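You operate a simulated robot arm through the tools that you are given. There is no shell and no other tool.

You run a simulated robot arm. Do the job below in one go: nothing can be reset, and whatever is moved stays where it is left.

Task
Swap the roller on the axle stand for the one in the green tray.
Fine: the red cap waits in the silver tray and goes back on; old roller into the orange tray.
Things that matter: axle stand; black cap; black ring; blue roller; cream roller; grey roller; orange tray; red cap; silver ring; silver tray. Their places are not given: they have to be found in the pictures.

It is judged by the outcome, as a careful person would: the job done as asked, and still so three seconds after it is handed in. It fails if anything else is knocked over, pushed out of place, dropped, spilled or broken. Lids that push on must go on centred and level and be pressed home; caps that screw on are set level and turned clockwise until they are tight.

Robot
A 7-joint arm with a fingered hand, fixed in place. Base frame: the origin is on the floor under the middle of its stand, x ahead of it, y to its left, z up; the work surface is at about z = 880. Lengths are in mm, angles in rad, forces in N, time in s.
It reaches about 1089 mm from its shoulder. Its first joint turns from -2.601 to 2.601 rad. Payload 3.5 kg.
The TCP is the grasp point between the finger pads, 30 mm short of the fingertips. In the tool frame z runs along the fingers and y along their closing line. The gripper opens to 104 mm; its body begins 35 mm behind the TCP. The gripper is a hand of 4 fingers: y runs from the thumb to the fingers, the wrist lies at [-15, -110, -186] in the tool frame.
Orientation is told as [roll, pitch, yaw] about the base's x, y, z axes, in that order, counted from this pose: with the fingers straight down and the wrist toward the robot, the tool's x, y and z point along [0, 1, 0], [1, 0, 0] and [0, 0, -1] of the base frame.

Tools
- The arm moves only by the tool nudge_tool. Its argument "series" is a list of rows, each an object (a shift or turn left out is 0) with "xyz": the shift along the tool's x, y, z in mm, a list of three; "rotation": the turn, a rotation vector about the tool's x, y, z in rad, a list of three. In form: [{"xyz": [tx, ty, tz], "rotation": [rx, ry, rz]}, ...]. A call has 1 to 20 rows; each row shifts and turns the commanded pose from where the row before left it, along the tool's axes as they then stand. A row lasts 0.2 s, in which the tool goes at most 50 mm and 0.15 rad; a call with a longer step from one row to the next is refused whole. A pose out of reach is approached as far as the arm can. The call stops where the force on the tool passes 90 N (or 10 N more than at its start, if that is more) or the arm is blocked; 0.2 s more then pass. In this call time passes only in rows, and 0.2 s behind the last. It gives the time, the measured TCP pose, the force on the tool (base axes), the opening and the grip force at its end, in the units of the frame above (readings bear some noise), with the torque about the TCP (base axes, N m) and any sound that the robot's microphone picked up, and new pictures: "views" is both (left out), scene, wrist or none.
- Cameras (640 x 400 px; columns grow to the right, rows downward): "scene" is fixed at [402.2, -501.1, 1665.6]; the picture's right is [1.00, 0.07, 0.00], its down [0.04, -0.52, -0.85] and it looks along [-0.06, 0.85, -0.52] (base axes); focal length 366 px, centre (320, 200). "wrist" rides on the gripper at [61, -92, -130] in the tool frame; the picture's right is [-0.81, 0.28, -0.52], its down [-0.53, -0.71, 0.46] and it looks along [-0.24, 0.64, 0.72] (tool axes); focal length 275 px, centre (320, 200).
- raise_lower(by): slides the trunk up (or, below 0, down) by that many mm; the arm rides with it, the base frame stays. It gives what a move gives, with no picture.
- move_fingers(index, middle, ring, thumb_bend, thumb_turn): sets how far each is bent, from 0 (flat) to 1 (curled in); at 0.3 the hand is open as for a grip, at 0.7 the pads meet at the TCP. One left out holds its place. A second passes; each finger stops where it meets its share of the squeeze, and holds until it gets a number again. It is the only way to open and close the hand. It gives what a move gives, with no picture; readings hold the bend of each and the force on the fingers (four entries, about 0 where the hand has none), thumb and palm. thumb_turn goes from beside the hand (0) to across from the fingers (1), as for a grip.
- pixel_to_xyz(camera, pixels): for up to 12 pixels [column, row] of the newest picture of that camera ("zoom" is the newest enlarged one), the place [x, y, z] in the base frame of the surface seen there, good to about 2 mm. It takes no simulated time.
- close_up(camera, box): a new picture of the part [left, top, right, bottom] of that camera's present view, enlarged. It takes no simulated time.
- job_done(): hands the job in; it is judged then, once.

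Open the gripper and draw the arm clear of the work before you hand the job in, unless the task says otherwise.

The tools are called after "Request:" as name(argument=value, ...) on one line, values as JSON. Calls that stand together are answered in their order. nudge_tool: Moves the arm, as the interface text tells. Its arguments: {"type":"object","properties":{"series":{"type":"array","items":{"type":"object","properties":{"xyz":{"type":"array","items":{"type":"number"}},"rotation":{"type":"array","items":{"type":"number"}}}}},"views":{"type":"string","enum":["both","scene","wrist","none"]}},"required":["series"]} The other tools are called the same way: raise_lower (by) moves the trunk up or down; move_fingers (index, middle, ring, thumb_bend, thumb_turn) moves the fingers one by one; pixel_to_xyz (camera, pixels) gives the place of the surface under pixels of a picture; close_up (camera, box) takes an enlarged picture of a part of a camera's view; job_done () hands the job in.

At the start:

```text
time_s: 0.0
ee_pos: [547.3, 562.1, 1249.7]
orientation: [-0.001, 0.0, 0.001]
wrist_force: [0.3, -0.8, 0.7]
ft_torque: [-0.02, 0.01, -0.05]
opening: 103.4
gripper_force: 0.0
shape: jaw
bend: [0.3, 0.3, 0.3, 0.3, 0.98]
finger forces: [0.0, 0.0, 0.1, 0.0, 0.0, 0.1]
trunk travel left (down, up): [-500.0, 210.0]
```

scene: 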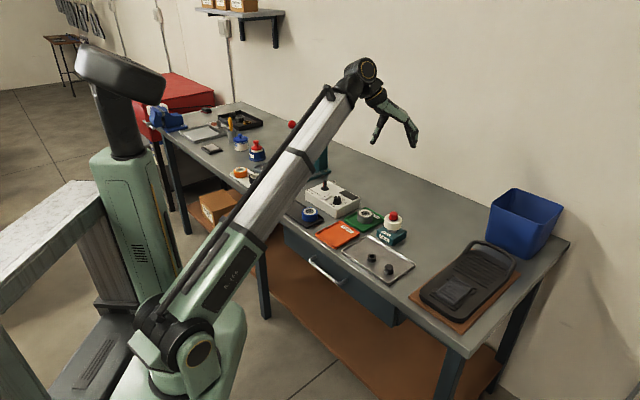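
wrist: 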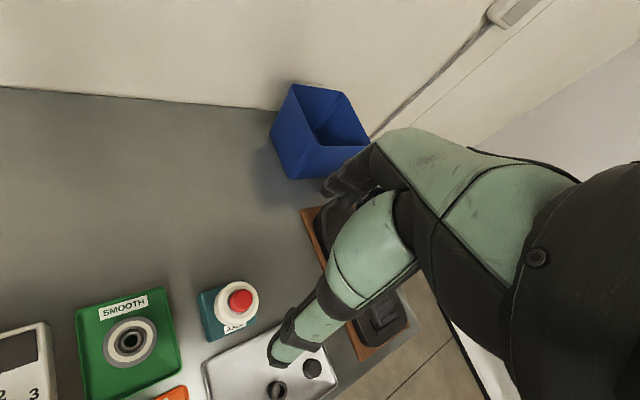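

I start by looking closer at the work area around pixels (290-420, 170-290) in the scene picture.

Request:
close_up(camera="scene", box=[280, 170, 430, 290])

Request:
close_up(camera="wrist", box=[0, 250, 360, 400])

```text
3.33 times, centred on (355, 230) of scene
```

zoom: 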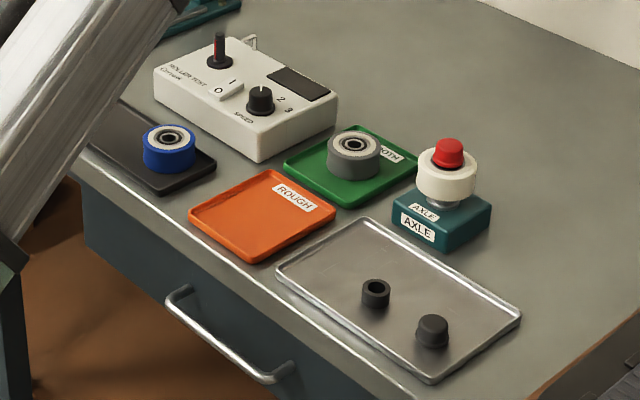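

```text
1.78 times, centred on (180, 325) of wrist
```

zoom: 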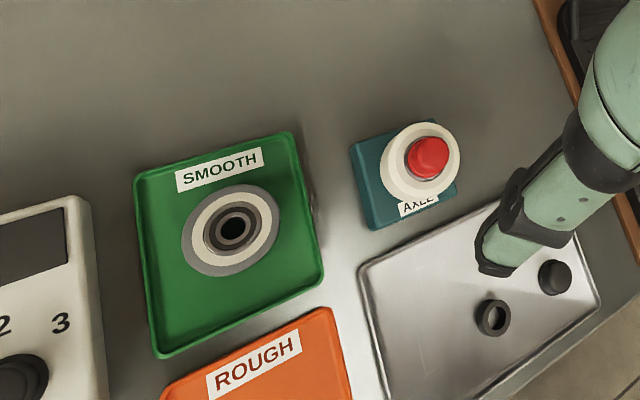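

The axle stand holds the cream roller with the red cap on top; the black ring and black cap are in the silver tray. I zoom in on the stand to measure it.

Request:
close_up(camera="scene", box=[360, 195, 424, 235])

Request:
pixel_to_xyz(camera="zoom", pixels=[[320, 200], [335, 165], [335, 140], [335, 230], [335, 260], [335, 290], [335, 330], [260, 330], [420, 330]])

```text
10.00 times, centred on (392, 215) of scene
```

zoom: 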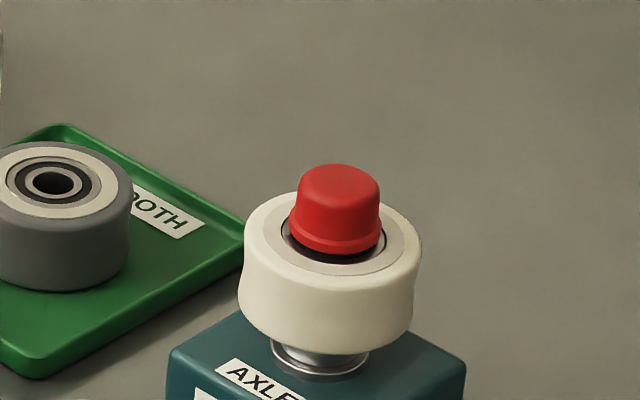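

```text
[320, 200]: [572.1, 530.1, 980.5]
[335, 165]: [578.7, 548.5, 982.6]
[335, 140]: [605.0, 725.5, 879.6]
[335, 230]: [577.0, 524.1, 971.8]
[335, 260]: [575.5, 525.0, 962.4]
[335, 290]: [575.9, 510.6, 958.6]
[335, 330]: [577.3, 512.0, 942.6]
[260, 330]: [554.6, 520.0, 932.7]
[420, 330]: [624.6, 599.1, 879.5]
```

I measure more points on the cap, the cream roller, the spacer below it and the stand.

Request:
pixel_to_xyz(camera="zoom", pixels=[[335, 172], [335, 185], [300, 190], [372, 190], [335, 240], [335, 252], [260, 230], [405, 235], [325, 365], [325, 372], [400, 370], [220, 345]])

Request:
pixel_to_xyz(camera="zoom", pixels=[[60, 148], [10, 180], [110, 190], [60, 213], [50, 183], [180, 250], [240, 245], [60, 270], [30, 350], [65, 130], [300, 330], [290, 350]])

```text
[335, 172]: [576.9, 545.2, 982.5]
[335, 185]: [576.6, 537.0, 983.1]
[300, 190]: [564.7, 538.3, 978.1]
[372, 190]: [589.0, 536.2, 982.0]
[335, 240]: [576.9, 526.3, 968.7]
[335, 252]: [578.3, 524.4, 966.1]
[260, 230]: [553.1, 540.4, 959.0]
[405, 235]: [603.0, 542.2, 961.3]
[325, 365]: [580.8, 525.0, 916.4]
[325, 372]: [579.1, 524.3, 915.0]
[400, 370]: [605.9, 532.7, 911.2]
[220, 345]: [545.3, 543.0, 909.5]
```

```text
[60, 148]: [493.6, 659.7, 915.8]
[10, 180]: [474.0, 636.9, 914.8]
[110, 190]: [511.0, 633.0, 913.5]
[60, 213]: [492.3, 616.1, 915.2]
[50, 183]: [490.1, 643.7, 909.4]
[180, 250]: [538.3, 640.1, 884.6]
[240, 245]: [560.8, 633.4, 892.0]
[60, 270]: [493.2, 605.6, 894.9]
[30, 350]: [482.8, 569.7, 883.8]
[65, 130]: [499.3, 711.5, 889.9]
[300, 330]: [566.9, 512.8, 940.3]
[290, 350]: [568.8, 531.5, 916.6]
```

Next I look closely at the silver tray with the ring and black cap, the orange tray and the other rollers.

Request:
close_up(camera="scene", box=[336, 230, 432, 290])

Request:
pixel_to_xyz(camera="zoom", pixels=[[245, 182], [245, 200], [440, 260], [440, 235], [150, 100], [350, 150], [60, 115], [160, 25], [570, 200], [420, 330], [330, 200], [60, 60]])

Request:
close_up(camera="scene", box=[300, 200, 396, 260])

Request:
pixel_to_xyz(camera="zoom", pixels=[[130, 245], [230, 300], [320, 210], [240, 180], [180, 235], [60, 60], [60, 40], [350, 65], [375, 60], [240, 240], [300, 140], [420, 100]])

```text
6.67 times, centred on (384, 260) of scene
```

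zoom: 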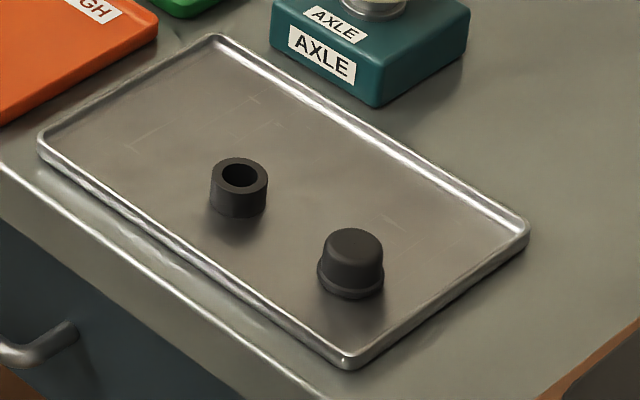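

```text
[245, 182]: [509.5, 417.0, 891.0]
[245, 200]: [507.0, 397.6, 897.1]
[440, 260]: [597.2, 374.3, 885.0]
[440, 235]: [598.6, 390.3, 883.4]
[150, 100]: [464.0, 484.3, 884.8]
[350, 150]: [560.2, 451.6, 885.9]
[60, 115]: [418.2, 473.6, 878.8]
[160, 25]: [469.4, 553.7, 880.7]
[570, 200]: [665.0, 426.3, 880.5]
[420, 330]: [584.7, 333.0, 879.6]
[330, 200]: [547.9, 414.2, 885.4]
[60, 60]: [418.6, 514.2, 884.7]
```

```text
6.67 times, centred on (348, 230) of scene
```

zoom: 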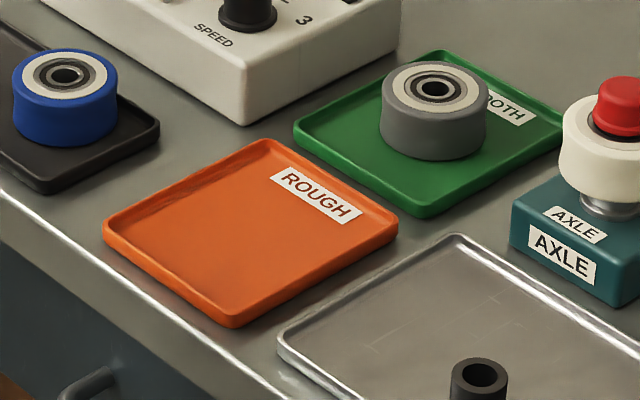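

```text
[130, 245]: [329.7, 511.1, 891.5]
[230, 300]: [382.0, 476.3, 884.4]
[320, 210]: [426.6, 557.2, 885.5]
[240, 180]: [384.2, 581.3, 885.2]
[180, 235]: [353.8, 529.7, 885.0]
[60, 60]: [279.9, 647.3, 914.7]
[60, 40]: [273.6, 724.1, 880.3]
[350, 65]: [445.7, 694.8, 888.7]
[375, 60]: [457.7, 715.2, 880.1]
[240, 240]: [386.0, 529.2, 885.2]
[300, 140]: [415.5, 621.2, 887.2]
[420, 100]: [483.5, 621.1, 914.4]
```

The map is clear: stand axis ≈ (578, 539), grey roller ≈ (492, 637), orange tray ≈ (384, 530), silver tray around (530, 430). I move the open hand to above the red cap, well clear, to look.

Request:
nudge_tool(series=[{"xyz": [-6, 8, 40]}, {"xyz": [-6, 8, 40]}, {"xyz": [-6, 8, 40]}, {"xyz": [-5, 7, 40]}], views="both")

```text
time_s: 1.0
ee_pos: [579.9, 538.3, 1088.3]
orientation: [-0.001, -0.002, 0.0]
wrist_force: [-0.2, 0.6, -0.4]
ft_torque: [-0.02, 0.02, -0.01]
opening: 103.5
gripper_force: 0.1
shape: jaw
bend: [0.3, 0.3, 0.3, 0.3, 0.98]
finger forces: [0.1, 0.0, 0.0, 0.0, 0.1, 0.1]
trunk travel left (down, up): [-500.0, 210.0]
```

scene: 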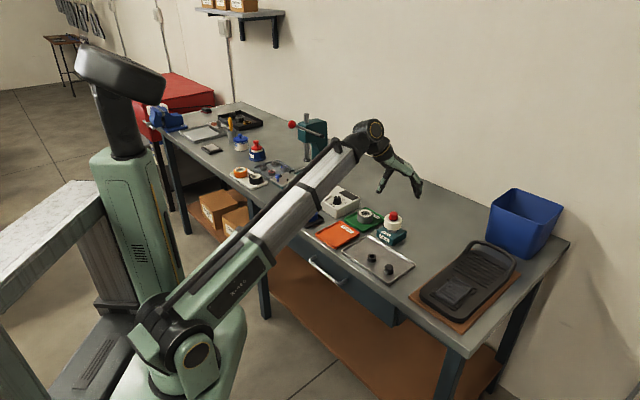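
wrist: 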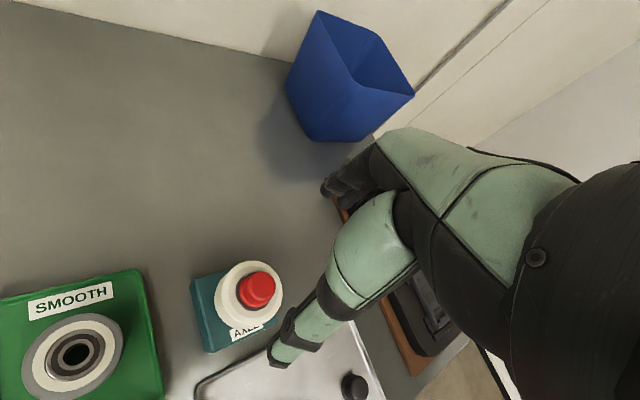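

The wrist picture shows the cap at (257, 290) on the cream roller. I zoom in and measure it from this view.

Request:
close_up(camera="wrist", box=[180, 240, 308, 320])

Request:
pixel_to_xyz(camera="zoom", pixels=[[385, 240], [350, 190], [430, 190], [400, 165], [385, 270], [220, 220], [500, 230], [350, 390], [300, 150], [450, 140], [310, 330], [460, 350]])

```text
5.00 times, centred on (244, 280) of wrist
```

zoom: 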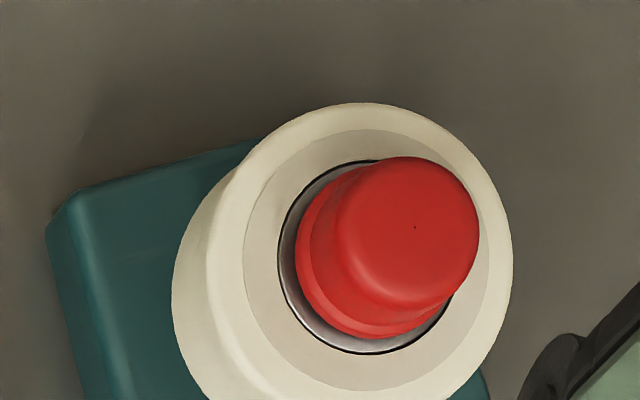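

```text
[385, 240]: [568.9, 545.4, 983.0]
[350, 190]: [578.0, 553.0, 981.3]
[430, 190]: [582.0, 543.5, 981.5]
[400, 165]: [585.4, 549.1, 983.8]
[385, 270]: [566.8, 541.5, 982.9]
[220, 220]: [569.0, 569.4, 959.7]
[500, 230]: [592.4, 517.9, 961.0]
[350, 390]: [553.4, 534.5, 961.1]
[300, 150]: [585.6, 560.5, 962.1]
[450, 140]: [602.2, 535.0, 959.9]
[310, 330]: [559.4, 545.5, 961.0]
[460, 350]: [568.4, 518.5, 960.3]
```

I measure the cap top centre near zoom pixel (410, 230) and the edges of the roller top face.

Request:
pixel_to_xyz(camera="zoom", pixels=[[410, 230], [415, 225], [470, 230], [405, 160], [345, 240], [410, 295], [245, 250], [360, 385], [487, 240], [370, 130], [360, 163], [365, 350]])

```text
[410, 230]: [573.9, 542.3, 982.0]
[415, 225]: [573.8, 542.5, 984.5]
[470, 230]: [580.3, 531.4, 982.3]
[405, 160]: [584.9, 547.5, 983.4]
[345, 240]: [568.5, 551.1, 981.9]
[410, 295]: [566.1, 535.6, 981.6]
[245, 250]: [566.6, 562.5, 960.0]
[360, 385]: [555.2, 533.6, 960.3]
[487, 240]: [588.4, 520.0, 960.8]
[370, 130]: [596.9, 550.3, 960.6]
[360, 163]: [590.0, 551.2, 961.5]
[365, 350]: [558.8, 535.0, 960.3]
```

Cap axis ≈ (576.5, 541), cap z ≈ 961–983. Before going near it I check in free air how the fingertips sit when the hand is closed to about cap width.

Request:
move_fingers(index=0.55, middle=0.55, ring=0.55, thumb_bend=0.55)

Request:
close_up(camera="scene", box=[352, 130, 448, 190])

Request:
close_up(camera="wrist", box=[160, 120, 480, 320])

```text
time_s: 2.0
ee_pos: [578.5, 538.7, 1087.5]
orientation: [0.001, -0.001, 0.001]
wrist_force: [-0.1, -0.2, -0.2]
ft_torque: [-0.01, 0.04, 0.03]
opening: 39.6
gripper_force: 0.0
shape: fingers
bend: [0.55, 0.55, 0.55, 0.55, 0.98]
finger forces: [0.1, 0.0, 0.1, 0.0, 0.0, 0.0]
trunk travel left (down, up): [-500.0, 210.0]
```

```text
6.67 times, centred on (400, 160) of scene
```

zoom: 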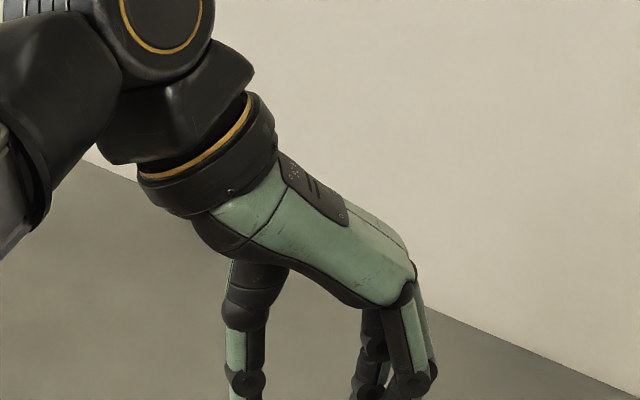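

```text
2.00 times, centred on (320, 220) of wrist
```

zoom: 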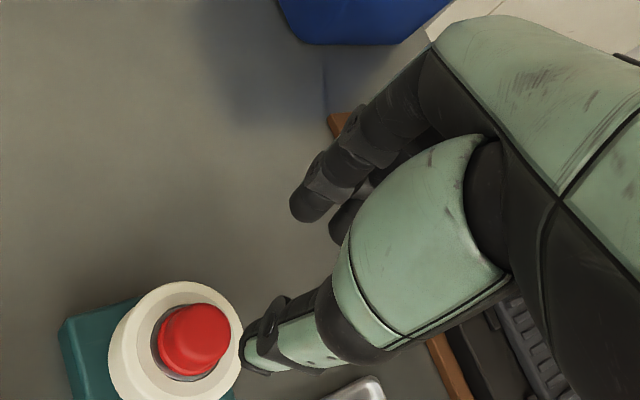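

Opening is 39.6 at bend 0.55 (103.5 at 0.3), so about 0.47 for 60 mm. I look lower to see the fingertips in profile.

Request:
close_up(camera="scene", box=[368, 160, 448, 210])

Request:
pixel_to_xyz(camera="zoom", pixels=[[160, 200], [160, 150], [170, 230], [290, 230], [270, 200], [320, 200], [320, 180], [280, 260], [170, 260], [300, 250], [180, 280], [250, 280]])

```text
8.00 times, centred on (408, 185) of scene
```

zoom: 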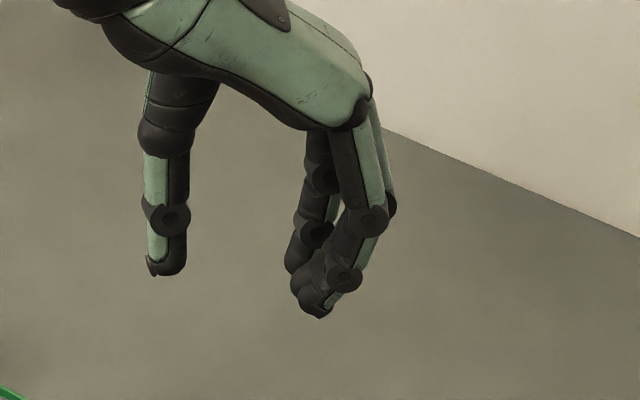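

```text
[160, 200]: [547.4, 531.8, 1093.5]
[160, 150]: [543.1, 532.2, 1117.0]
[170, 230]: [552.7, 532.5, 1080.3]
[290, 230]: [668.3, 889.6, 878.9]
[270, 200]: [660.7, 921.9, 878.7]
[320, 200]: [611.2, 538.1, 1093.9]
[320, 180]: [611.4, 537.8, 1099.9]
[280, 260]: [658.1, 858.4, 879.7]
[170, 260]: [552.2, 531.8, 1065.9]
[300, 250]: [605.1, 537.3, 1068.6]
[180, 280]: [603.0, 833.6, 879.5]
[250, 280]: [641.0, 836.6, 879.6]
```

I measure the fingertips themselves near (315, 305), (300, 290), (295, 262) and the thumb tip near (165, 270).

Request:
pixel_to_xyz(camera="zoom", pixels=[[315, 310], [325, 300], [300, 290], [305, 310], [293, 265], [310, 262], [300, 235], [345, 280], [372, 220], [165, 272], [180, 268], [320, 230]])

Request:
pixel_to_xyz(camera="wrist", pixels=[[308, 223], [315, 215], [330, 232], [335, 225], [285, 300], [295, 290], [340, 200], [290, 280]])

```text
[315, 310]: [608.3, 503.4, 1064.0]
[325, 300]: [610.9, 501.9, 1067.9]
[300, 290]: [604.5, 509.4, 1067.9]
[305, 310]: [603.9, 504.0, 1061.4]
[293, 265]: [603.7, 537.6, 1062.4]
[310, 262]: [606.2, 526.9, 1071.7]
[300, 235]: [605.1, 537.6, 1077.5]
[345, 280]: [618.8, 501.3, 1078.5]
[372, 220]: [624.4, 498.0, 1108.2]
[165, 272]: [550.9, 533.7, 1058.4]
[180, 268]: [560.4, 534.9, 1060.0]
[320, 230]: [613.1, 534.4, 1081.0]
```

```text
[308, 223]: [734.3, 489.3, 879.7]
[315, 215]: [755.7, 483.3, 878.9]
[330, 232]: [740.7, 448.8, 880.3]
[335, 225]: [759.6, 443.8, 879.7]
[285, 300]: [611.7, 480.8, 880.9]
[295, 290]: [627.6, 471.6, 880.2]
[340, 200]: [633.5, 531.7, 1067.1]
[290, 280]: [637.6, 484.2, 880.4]
```

The three fingers sit about 29 mm apart (y ≈ 511/540/569), so the cap is a thumb + middle finger pinch. I set index and ring open and the pinch pair to a pre-grip, then check the tip heights.

Request:
move_fingers(index=0.3, middle=0.45, ring=0.3, thumb_bend=0.45)

Request:
close_up(camera="scene", box=[368, 160, 448, 210])

```text
time_s: 3.0
ee_pos: [578.3, 538.2, 1088.9]
orientation: [-0.001, -0.001, 0.001]
wrist_force: [-0.9, -0.6, 0.0]
ft_torque: [0.02, 0.0, -0.01]
opening: 83.8
gripper_force: 0.0
shape: fingers
bend: [0.3, 0.45, 0.3, 0.45, 0.98]
finger forces: [0.1, 0.0, 0.0, 0.0, 0.0, 0.0]
trunk travel left (down, up): [-500.0, 210.0]
```

```text
8.00 times, centred on (408, 185) of scene
```

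zoom: 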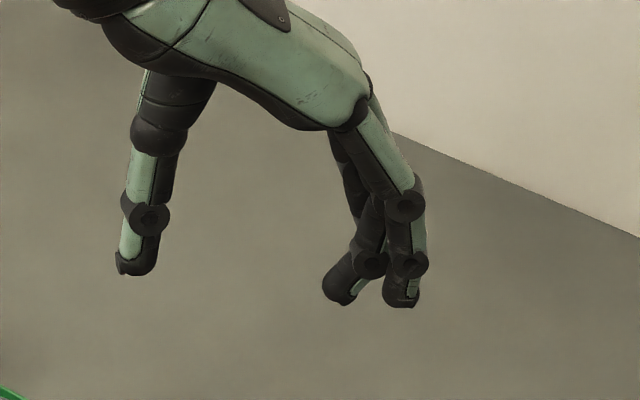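

I measure the middle tip (340, 300), the near finger tip (400, 303) and the thumb tip (130, 272).

Request:
pixel_to_xyz(camera="zoom", pixels=[[340, 300], [330, 285], [345, 270], [400, 303], [395, 295], [410, 265], [130, 270], [145, 268], [385, 200], [355, 200]])

```text
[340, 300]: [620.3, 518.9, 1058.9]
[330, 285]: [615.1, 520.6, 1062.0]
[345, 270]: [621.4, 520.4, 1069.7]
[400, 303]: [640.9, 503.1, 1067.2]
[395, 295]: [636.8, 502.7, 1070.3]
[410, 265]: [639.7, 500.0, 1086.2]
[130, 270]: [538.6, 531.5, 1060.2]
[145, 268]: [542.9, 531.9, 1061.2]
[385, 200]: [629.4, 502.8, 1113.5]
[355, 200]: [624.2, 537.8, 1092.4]
```

Finger layout from the measurements: index ≈ +6, middle ≈ −10, ring ≈ −27 mm in base y relative to the TCP, thumb ≈ +1. So a tripod pinch of thumb + index + middle; I set index to 0.45, leave ring at 0.3 and descend part way.

Request:
move_fingers(index=0.45)

Request:
nudge_tool(series=[{"xyz": [1, -0.5, 25]}, {"xyz": [1, -0.5, 25]}, {"xyz": [1, -0.5, 20]}, {"xyz": [0.5, 0, 8]}], views="both")

```text
time_s: 4.0
ee_pos: [579.5, 537.9, 1088.5]
orientation: [0.0, 0.0, 0.0]
wrist_force: [0.5, 0.2, 0.2]
ft_torque: [0.03, 0.0, 0.0]
opening: 64.9
gripper_force: 0.1
shape: fingers
bend: [0.45, 0.45, 0.3, 0.45, 0.98]
finger forces: [0.0, 0.0, 0.1, 0.0, 0.0, 0.0]
trunk travel left (down, up): [-500.0, 210.0]
```

```text
time_s: 5.0
ee_pos: [577.8, 541.5, 1010.3]
orientation: [0.0, 0.0, -0.001]
wrist_force: [-0.8, -0.3, -0.3]
ft_torque: [0.01, -0.01, 0.0]
opening: 65.2
gripper_force: 0.1
shape: fingers
bend: [0.45, 0.45, 0.3, 0.45, 0.98]
finger forces: [0.1, 0.1, 0.0, 0.0, 0.0, 0.0]
trunk travel left (down, up): [-500.0, 210.0]
```

scene: 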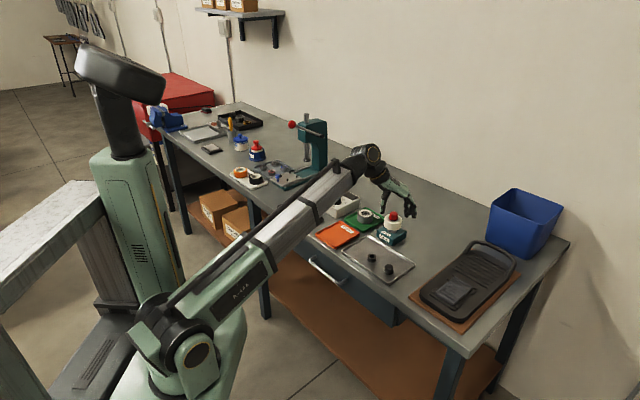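
wrist: 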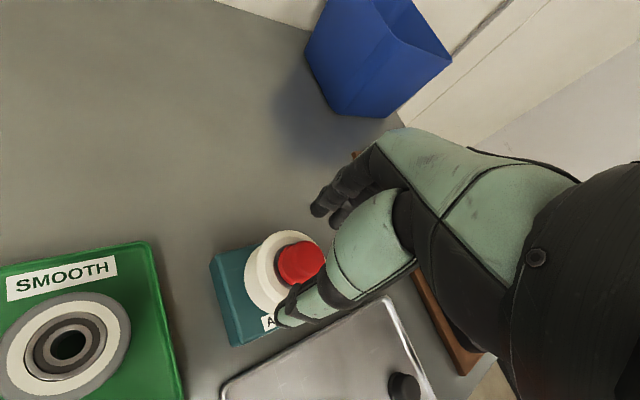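

The hand is just above the cap without contact. I zoom in to check the straddle before lowering.

Request:
close_up(camera="scene", box=[360, 180, 440, 230])

Request:
close_up(camera="wrist", box=[230, 180, 390, 280])

```text
8.00 times, centred on (400, 205) of scene
```

zoom: 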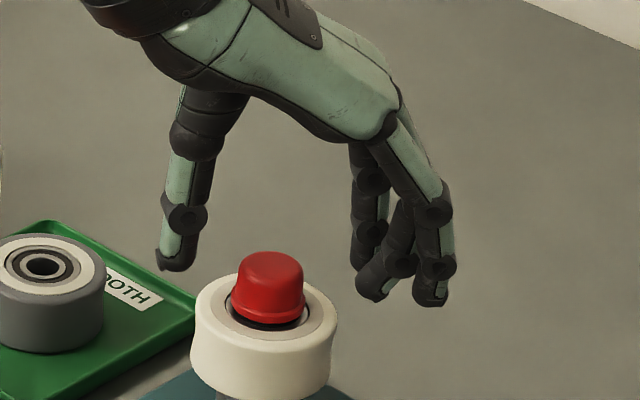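

```text
4.00 times, centred on (310, 230) of wrist
```

zoom: 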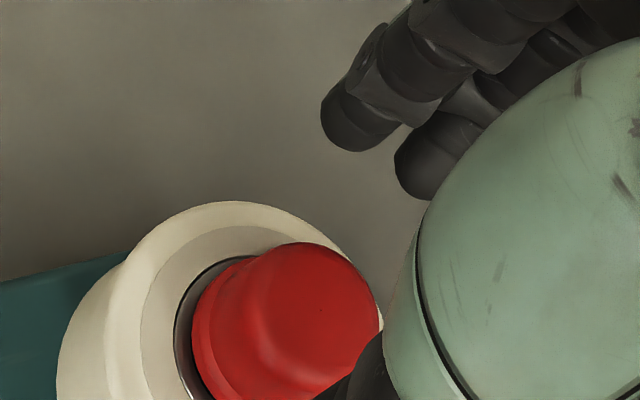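

The cap (269, 285 in the zoom) is centred between thumb (177) and fingers (370). I lower to TCP z ≈ 993 so the tips sit just above the roller's top face.

Request:
nudge_tool(series=[{"xyz": [0.5, -1, 8]}, {"xyz": [0, 0, 8]}], views="none")

Request:
close_up(camera="scene", box=[360, 180, 440, 230])

```text
time_s: 5.6
ee_pos: [575.8, 543.7, 994.3]
orientation: [0.003, 0.0, -0.002]
wrist_force: [0.5, -0.5, -0.7]
ft_torque: [0.01, -0.01, 0.0]
opening: 65.3
gripper_force: 0.0
shape: fingers
bend: [0.45, 0.45, 0.3, 0.45, 0.98]
finger forces: [0.0, 0.1, 0.0, 0.0, 0.0, 0.1]
trunk travel left (down, up): [-500.0, 210.0]
```

```text
8.00 times, centred on (400, 205) of scene
```

zoom: 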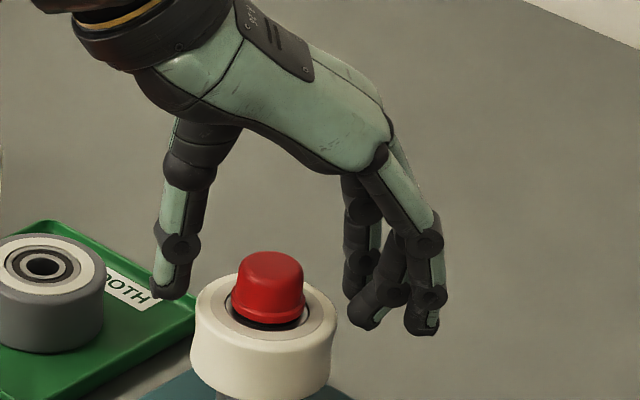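

Tips are level with the lower half of the cap. I close thumb, index and middle to 0.55 first.

Request:
move_fingers(index=0.55, middle=0.55, thumb_bend=0.55)

Request:
close_up(camera="scene", box=[368, 190, 432, 230])

Request:
close_up(camera="wrist", box=[230, 180, 390, 280])

```text
time_s: 6.6
ee_pos: [575.6, 541.8, 994.8]
orientation: [0.0, 0.0, 0.002]
wrist_force: [0.3, -0.1, 0.8]
ft_torque: [-0.02, -0.01, 0.05]
opening: 39.5
gripper_force: 1.1
shape: fingers
bend: [0.55, 0.54, 0.3, 0.55, 0.98]
finger forces: [0.1, 1.9, 0.0, 0.1, 0.0, 0.1]
trunk travel left (down, up): [-500.0, 210.0]
```

```text
10.00 times, centred on (400, 210) of scene
```

zoom: 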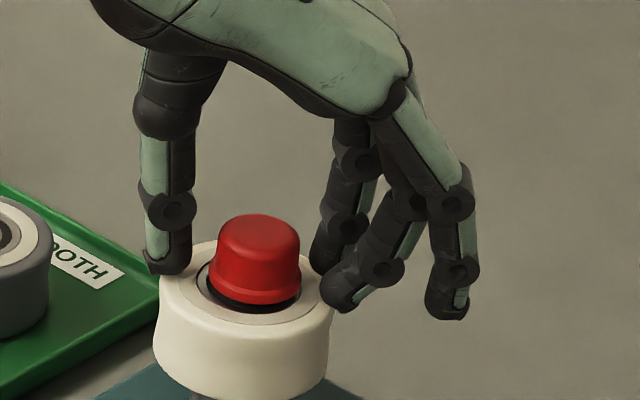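

```text
4.00 times, centred on (310, 230) of wrist
```

zoom: 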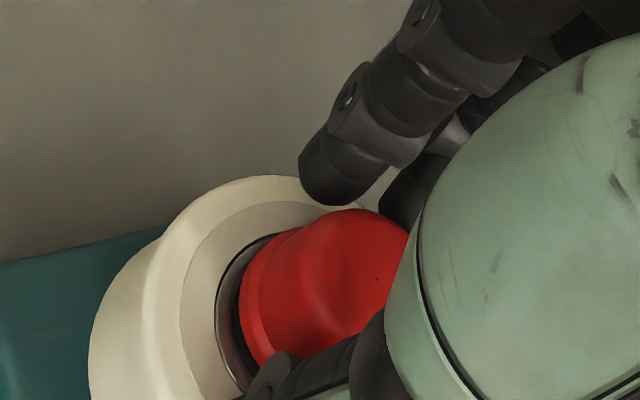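

The middle finger reads 1.9 N at (340, 295) where it is close to the roller's upper rim, not the cap. I measure the tips against the roller top before going on.

Request:
pixel_to_xyz(camera="zoom", pixels=[[330, 180], [310, 175], [340, 195], [200, 240], [385, 210]])

Request:
close_up(camera="scene", box=[368, 190, 432, 230])

Request:
pixel_to_xyz(camera="zoom", pixels=[[340, 305], [335, 295], [330, 285], [320, 265], [315, 255], [160, 268], [182, 268], [350, 308], [445, 315], [300, 285], [185, 260], [320, 300]])

```text
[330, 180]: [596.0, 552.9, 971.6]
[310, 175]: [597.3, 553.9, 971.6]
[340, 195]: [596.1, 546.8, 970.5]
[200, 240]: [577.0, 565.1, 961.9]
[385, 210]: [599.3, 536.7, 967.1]
```

```text
10.00 times, centred on (400, 210) of scene
```

zoom: 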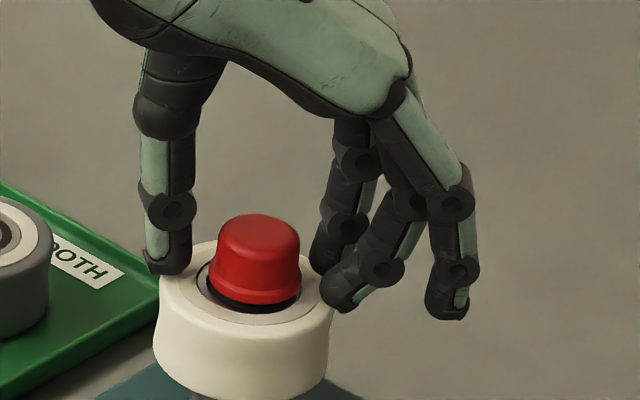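

```text
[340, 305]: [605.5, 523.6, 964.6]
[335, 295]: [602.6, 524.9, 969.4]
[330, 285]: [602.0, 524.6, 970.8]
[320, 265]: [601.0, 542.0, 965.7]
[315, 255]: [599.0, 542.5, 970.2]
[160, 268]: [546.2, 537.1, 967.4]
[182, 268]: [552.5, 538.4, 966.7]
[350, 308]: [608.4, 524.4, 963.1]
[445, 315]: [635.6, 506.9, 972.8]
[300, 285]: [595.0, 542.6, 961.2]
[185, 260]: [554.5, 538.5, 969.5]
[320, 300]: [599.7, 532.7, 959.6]
```

The tips are within 2–3 mm of the roller top, so the middle finger is brushing it. I raise 5 mm and then close further.

Request:
nudge_tool(series=[{"xyz": [0, 0, -5]}], views="none")

Request:
move_fingers(index=0.6, middle=0.6, thumb_bend=0.6)

Request:
close_up(camera="scene", box=[368, 190, 432, 230])

Request:
close_up(camera="wrist", box=[230, 180, 390, 280])

```text
time_s: 7.0
ee_pos: [575.6, 542.9, 1000.9]
orientation: [0.0, 0.0, 0.001]
wrist_force: [0.4, 0.7, 0.1]
ft_torque: [-0.01, 0.0, -0.01]
opening: 39.2
gripper_force: 0.1
shape: fingers
bend: [0.55, 0.55, 0.3, 0.55, 0.98]
finger forces: [0.1, 0.1, 0.0, 0.1, 0.1, 0.0]
trunk travel left (down, up): [-500.0, 210.0]
```

```text
time_s: 8.0
ee_pos: [575.8, 542.6, 1000.6]
orientation: [-0.001, 0.001, 0.0]
wrist_force: [0.1, 0.3, 0.1]
ft_torque: [0.04, 0.0, 0.02]
opening: 26.6
gripper_force: 0.0
shape: fingers
bend: [0.6, 0.6, 0.3, 0.6, 0.98]
finger forces: [0.0, 0.0, 0.1, 0.0, 0.1, 0.0]
trunk travel left (down, up): [-500.0, 210.0]
```

```text
10.00 times, centred on (400, 210) of scene
```

zoom: 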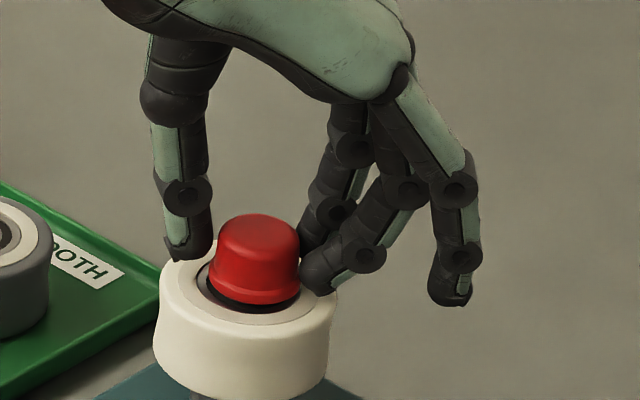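

```text
4.00 times, centred on (310, 230) of wrist
```

zoom: 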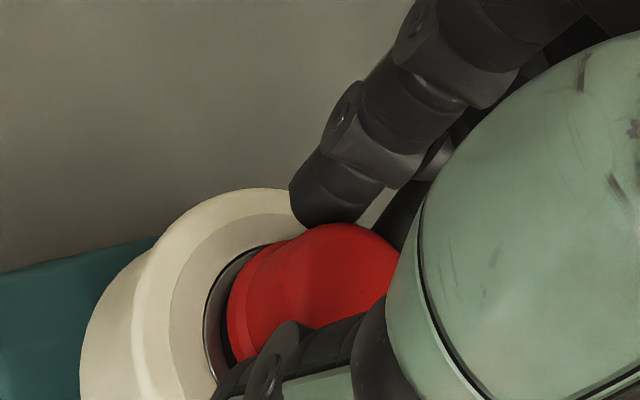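

Both sides are now right beside the cap with no force. I lower 2 mm and close until contact.

Request:
nudge_tool(series=[{"xyz": [-0.5, 0.5, 2.5]}], views="none")

Request:
move_fingers(index=0.66, middle=0.66, thumb_bend=0.66)

Request:
close_up(camera="scene", box=[368, 190, 432, 230])

Request:
close_up(camera="wrist", box=[230, 180, 390, 280])

```text
time_s: 8.4
ee_pos: [575.0, 542.6, 996.7]
orientation: [-0.001, 0.001, 0.001]
wrist_force: [-0.4, -0.5, 1.0]
ft_torque: [0.01, 0.0, 0.01]
opening: 26.8
gripper_force: 0.1
shape: fingers
bend: [0.6, 0.6, 0.3, 0.6, 0.98]
finger forces: [0.1, 0.0, 0.0, 0.0, 0.0, 0.1]
trunk travel left (down, up): [-500.0, 210.0]
```

```text
time_s: 9.4
ee_pos: [576.8, 542.0, 997.5]
orientation: [-0.002, 0.0, 0.0]
wrist_force: [2.5, 0.6, -0.5]
ft_torque: [0.0, -0.11, 0.03]
opening: 22.2
gripper_force: 4.2
shape: fingers
bend: [0.62, 0.63, 0.3, 0.62, 0.97]
finger forces: [3.1, 3.1, 0.0, 0.0, 2.8, 0.0]
trunk travel left (down, up): [-500.0, 210.0]
```

```text
10.00 times, centred on (400, 210) of scene
```

zoom: 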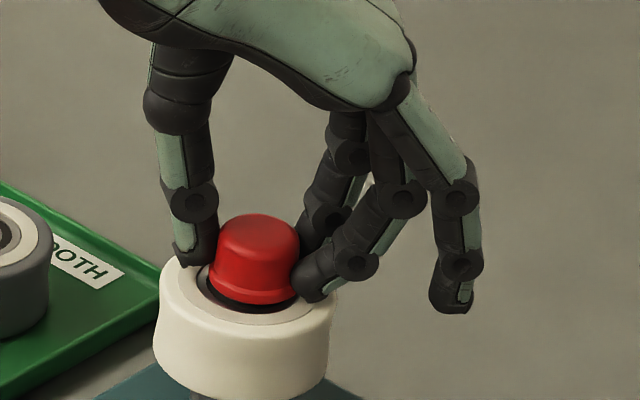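

```text
4.00 times, centred on (310, 230) of wrist
```

zoom: 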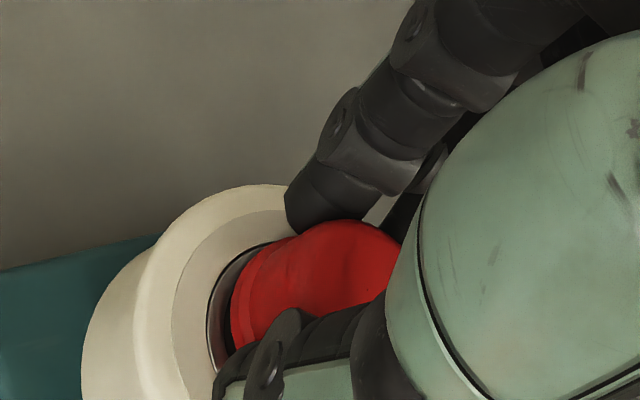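

All three digits hold the cap (3.1, 3.1, 2.8 N). I command a bit more squeeze to firm up the grip.

Request:
move_fingers(index=0.72, middle=0.72, thumb_bend=0.72)

```text
time_s: 10.4
ee_pos: [577.6, 542.4, 995.2]
orientation: [0.001, 0.0, 0.0]
wrist_force: [9.4, -0.2, -1.4]
ft_torque: [-0.03, -0.19, 0.09]
opening: 19.8
gripper_force: 12.1
shape: fingers
bend: [0.6, 0.64, 0.3, 0.64, 0.97]
finger forces: [8.2, 8.4, 0.1, 0.0, 8.0, 0.0]
trunk travel left (down, up): [-500.0, 210.0]
```

Grip is firm; I balance it with more thumb squeeze, then try a small counter-clockwise twist to feel whether the cap is threaded.

Request:
move_fingers(thumb_bend=0.78)

Request:
nudge_tool(series=[{"rotation": [0, 0, -0.05]}, {"rotation": [0, 0, -0.05]}], views="wrist")

```text
time_s: 11.4
ee_pos: [576.4, 542.3, 997.8]
orientation: [0.001, 0.0, 0.0]
wrist_force: [2.6, -0.8, -2.3]
ft_torque: [-0.06, -0.07, 0.1]
opening: 18.9
gripper_force: 15.2
shape: fingers
bend: [0.6, 0.63, 0.3, 0.66, 0.97]
finger forces: [8.0, 8.7, 0.1, 0.0, 13.3, 0.1]
trunk travel left (down, up): [-500.0, 210.0]
```

```text
time_s: 12.0
ee_pos: [577.2, 542.2, 997.4]
orientation: [0.001, 0.001, 0.103]
wrist_force: [3.0, -3.4, -1.5]
ft_torque: [-0.08, -0.11, 0.02]
opening: 19.0
gripper_force: 14.6
shape: fingers
bend: [0.59, 0.63, 0.3, 0.66, 0.96]
finger forces: [8.4, 7.9, 0.0, 0.1, 12.7, 0.0]
trunk travel left (down, up): [-500.0, 210.0]
```

wrist: 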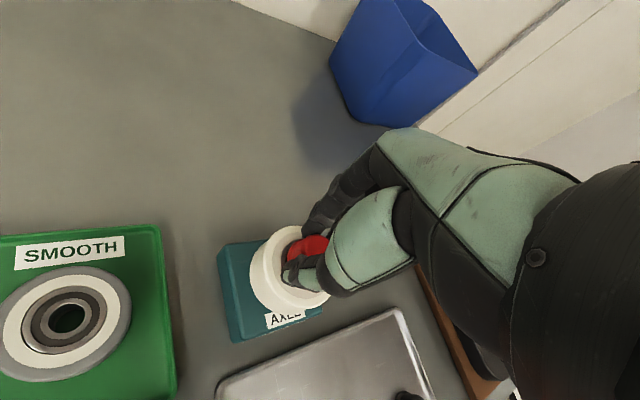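

No thread torque is felt (z torque ~0), so it seems a push-on cap. I lift gently by 3 mm and read the force.

Request:
nudge_tool(series=[{"xyz": [0, 0, -1.5]}, {"xyz": [0, 0, -1.5]}], views="none")

Request:
close_up(camera="scene", box=[368, 190, 432, 230])

```text
time_s: 12.6
ee_pos: [575.8, 543.0, 1000.9]
orientation: [0.003, -0.001, 0.101]
wrist_force: [-0.2, 0.0, -0.6]
ft_torque: [0.02, -0.02, 0.0]
opening: 16.8
gripper_force: 14.6
shape: fingers
bend: [0.6, 0.65, 0.3, 0.68, 0.94]
finger forces: [7.9, 7.2, 0.0, 0.0, 14.1, 0.1]
trunk travel left (down, up): [-500.0, 210.0]
```

```text
10.00 times, centred on (400, 210) of scene
```

zoom: 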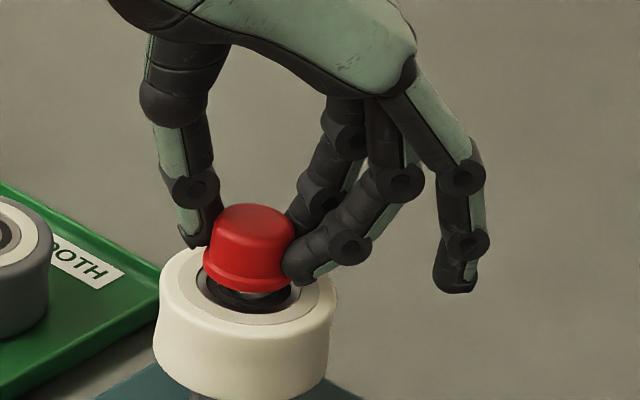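

The cap has come free and rides up with the hand (slightly tilted). I lift slowly another 30 mm and look.

Request:
nudge_tool(series=[{"xyz": [0, 0, -5]}, {"xyz": [0, 0, -8]}, {"xyz": [0, 0, -8]}, {"xyz": [0, 0, -9]}], views="both")

Request:
close_up(camera="scene", box=[368, 190, 432, 230])

Request:
close_up(camera="wrist", box=[230, 180, 390, 280])

```text
time_s: 13.6
ee_pos: [576.3, 541.0, 1030.8]
orientation: [0.001, 0.0, 0.099]
wrist_force: [-0.7, -1.0, 0.6]
ft_torque: [0.02, 0.0, -0.02]
opening: 16.8
gripper_force: 14.4
shape: fingers
bend: [0.6, 0.65, 0.3, 0.68, 0.94]
finger forces: [7.8, 7.2, 0.1, 0.1, 14.1, 0.0]
trunk travel left (down, up): [-500.0, 210.0]
```

scene: 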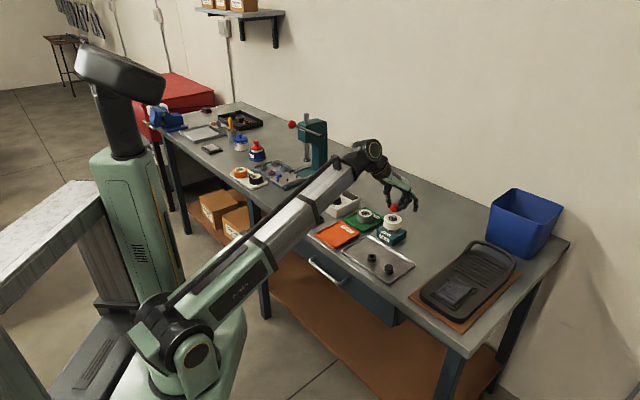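
wrist: 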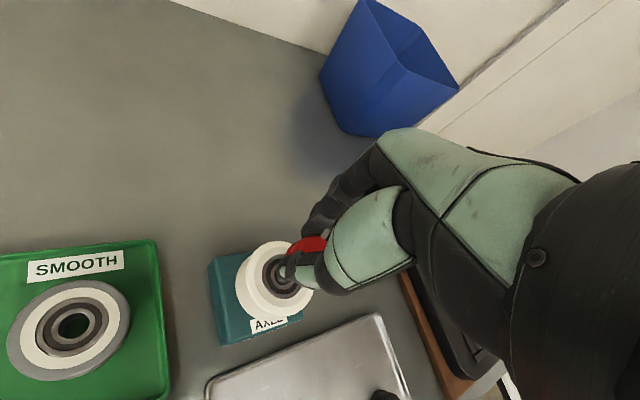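

```text
10.00 times, centred on (400, 210) of scene
```

zoom: 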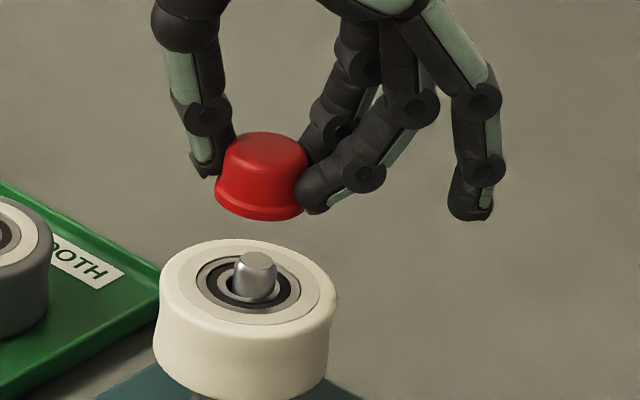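

```text
4.00 times, centred on (310, 230) of wrist
```

zoom: 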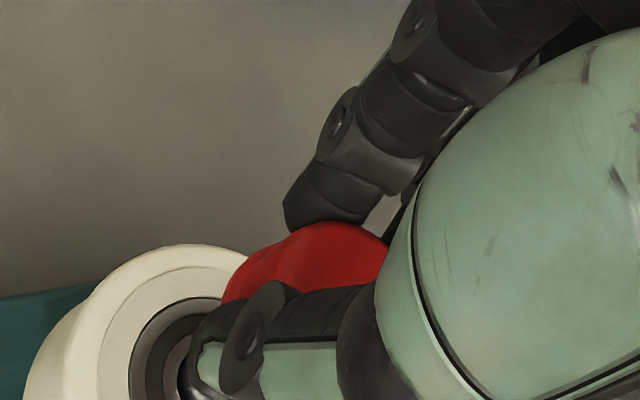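

The cap is off and the bare axle shows at zoom (256, 272). I measure the axle top, the cap and the free area of the silver tray.

Request:
close_up(camera="scene", box=[368, 190, 432, 230])

Request:
pixel_to_xyz(camera="zoom", pixels=[[256, 258], [245, 262], [268, 260], [255, 285], [215, 270], [258, 210], [225, 195], [295, 210], [265, 140], [230, 155], [300, 155], [255, 320]])

Request:
close_up(camera="scene", box=[336, 230, 432, 290])

Request:
pixel_to_xyz(camera="zoom", pixels=[[60, 150], [215, 55], [500, 230], [345, 345], [240, 160], [215, 178], [265, 178], [240, 215], [350, 235], [351, 270], [322, 265], [380, 265]])

```text
10.00 times, centred on (400, 210) of scene
```

zoom: 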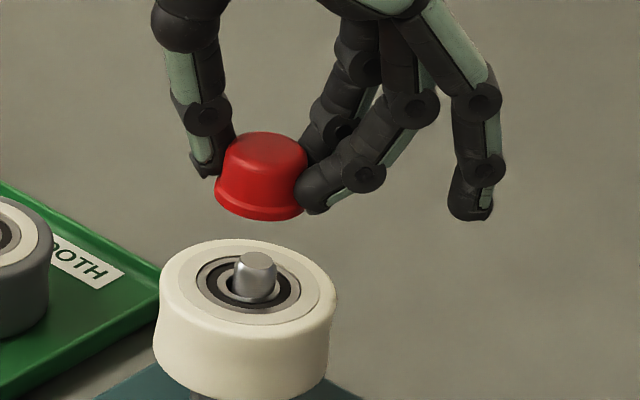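

```text
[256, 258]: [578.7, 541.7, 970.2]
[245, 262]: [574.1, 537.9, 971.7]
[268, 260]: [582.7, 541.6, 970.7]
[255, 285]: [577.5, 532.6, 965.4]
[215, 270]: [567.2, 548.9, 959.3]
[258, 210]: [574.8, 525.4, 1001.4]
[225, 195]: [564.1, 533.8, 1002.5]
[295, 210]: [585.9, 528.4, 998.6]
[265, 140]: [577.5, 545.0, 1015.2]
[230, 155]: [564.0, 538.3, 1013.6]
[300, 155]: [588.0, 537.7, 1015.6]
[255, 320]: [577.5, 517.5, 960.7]
```

```text
6.67 times, centred on (384, 260) of scene
```

zoom: 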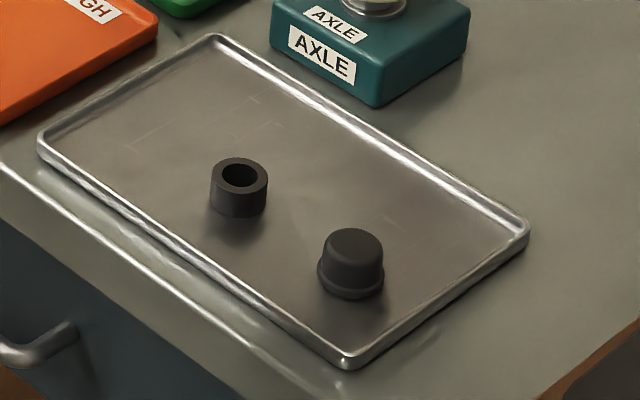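

```text
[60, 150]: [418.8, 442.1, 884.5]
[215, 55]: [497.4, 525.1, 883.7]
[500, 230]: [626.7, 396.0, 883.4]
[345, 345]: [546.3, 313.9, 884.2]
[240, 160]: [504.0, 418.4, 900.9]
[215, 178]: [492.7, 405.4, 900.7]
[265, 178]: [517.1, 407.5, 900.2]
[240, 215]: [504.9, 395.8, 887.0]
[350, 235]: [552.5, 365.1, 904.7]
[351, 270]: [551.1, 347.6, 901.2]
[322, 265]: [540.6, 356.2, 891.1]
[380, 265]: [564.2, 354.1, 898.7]
```

Axle top is at ≈ (578.5, 541, 971); the cap bottom hangs ≈ 36 mm below the TCP. Silver tray inner corners are (419,442), (497,525), (627,396), (546,314); with the black ring at (505,406), I'll set the cap down at about (503, 468), moving there at height first.

Request:
nudge_tool(series=[{"xyz": [0, 0, -12], "rotation": [0, 0, 0.1]}, {"xyz": [-14.6, -14.6, 0]}, {"xyz": [-14.6, -14.6, 0]}, {"xyz": [-14.6, -14.6, 0]}, {"xyz": [-14.6, -14.6, 0]}, {"xyz": [-14.6, -14.6, 0]}, {"xyz": [0, 0, 30]}, {"xyz": [0, 0, 30]}, {"xyz": [0, 0, 25]}], views="both")

Request:
close_up(camera="scene", box=[336, 200, 432, 260])

```text
time_s: 15.6
ee_pos: [501.8, 469.3, 956.8]
orientation: [0.0, -0.001, -0.001]
wrist_force: [0.2, -0.4, -0.1]
ft_torque: [0.01, 0.0, -0.01]
opening: 16.6
gripper_force: 14.4
shape: fingers
bend: [0.6, 0.65, 0.3, 0.68, 0.94]
finger forces: [8.1, 7.2, 0.1, 0.0, 14.0, 0.0]
trunk travel left (down, up): [-500.0, 210.0]
```

scene: 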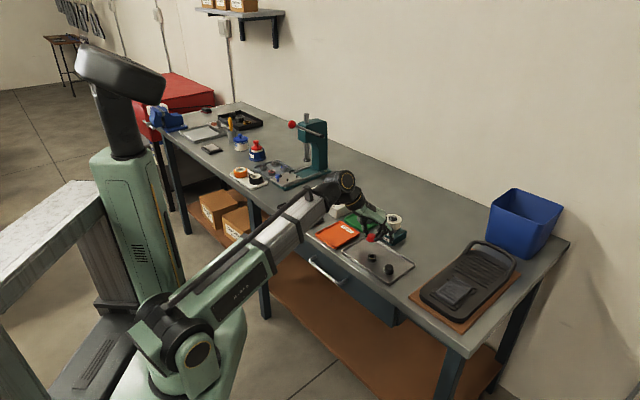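
wrist: 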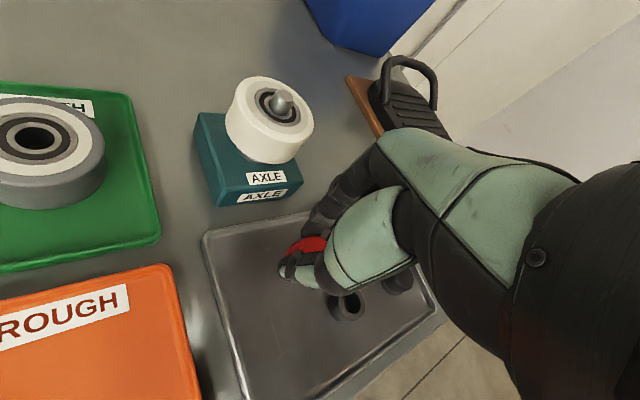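

```text
6.67 times, centred on (384, 230) of scene
```

zoom: 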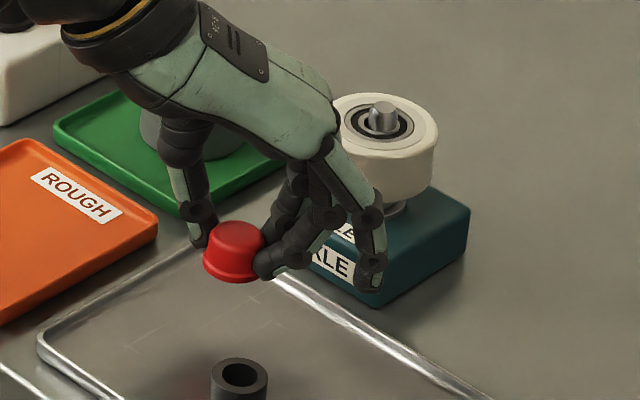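

The hand is over the tray; before lowering I check the ring finger's distance to the stand's front corner (zoom 375, 265).

Request:
pixel_to_xyz(camera="zoom", pixels=[[378, 262], [375, 290], [370, 280], [310, 262], [465, 210], [330, 140], [375, 215], [300, 250], [235, 272], [210, 265], [255, 278], [240, 235]])

```text
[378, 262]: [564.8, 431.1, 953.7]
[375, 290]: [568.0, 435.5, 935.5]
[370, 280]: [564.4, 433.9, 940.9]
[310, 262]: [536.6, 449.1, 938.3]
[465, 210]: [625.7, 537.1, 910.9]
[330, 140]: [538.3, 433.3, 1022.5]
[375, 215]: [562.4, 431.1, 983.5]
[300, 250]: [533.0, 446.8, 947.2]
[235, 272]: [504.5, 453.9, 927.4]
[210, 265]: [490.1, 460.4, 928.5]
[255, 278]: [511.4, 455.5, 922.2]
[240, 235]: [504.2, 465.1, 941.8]
```

The ring finger (y ≈ 434) is well clear of the stand. I lower 31 mm, leaving about 4 mm, and check.

Request:
nudge_tool(series=[{"xyz": [0, 0, 11]}, {"xyz": [0, 0, 10]}, {"xyz": [0, 0, 10]}], views="none")

Request:
close_up(camera="scene", box=[344, 215, 408, 255])

```text
time_s: 16.4
ee_pos: [501.9, 469.7, 926.6]
orientation: [0.0, 0.001, 0.0]
wrist_force: [0.1, 0.9, 0.6]
ft_torque: [0.0, 0.0, 0.0]
opening: 16.6
gripper_force: 14.2
shape: fingers
bend: [0.6, 0.65, 0.3, 0.68, 0.94]
finger forces: [7.9, 7.4, 0.0, 0.0, 14.0, 0.1]
trunk travel left (down, up): [-500.0, 210.0]
```

```text
10.00 times, centred on (376, 235) of scene
```

zoom: 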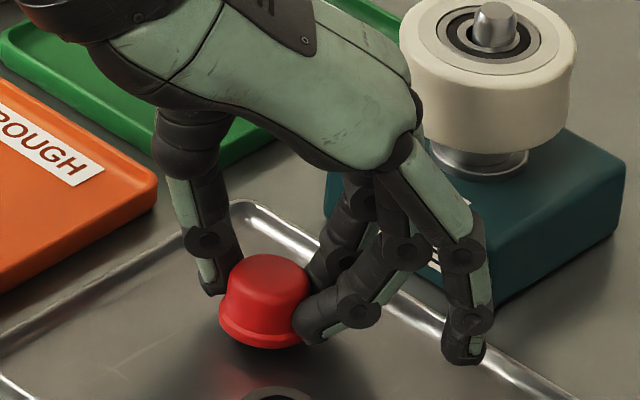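

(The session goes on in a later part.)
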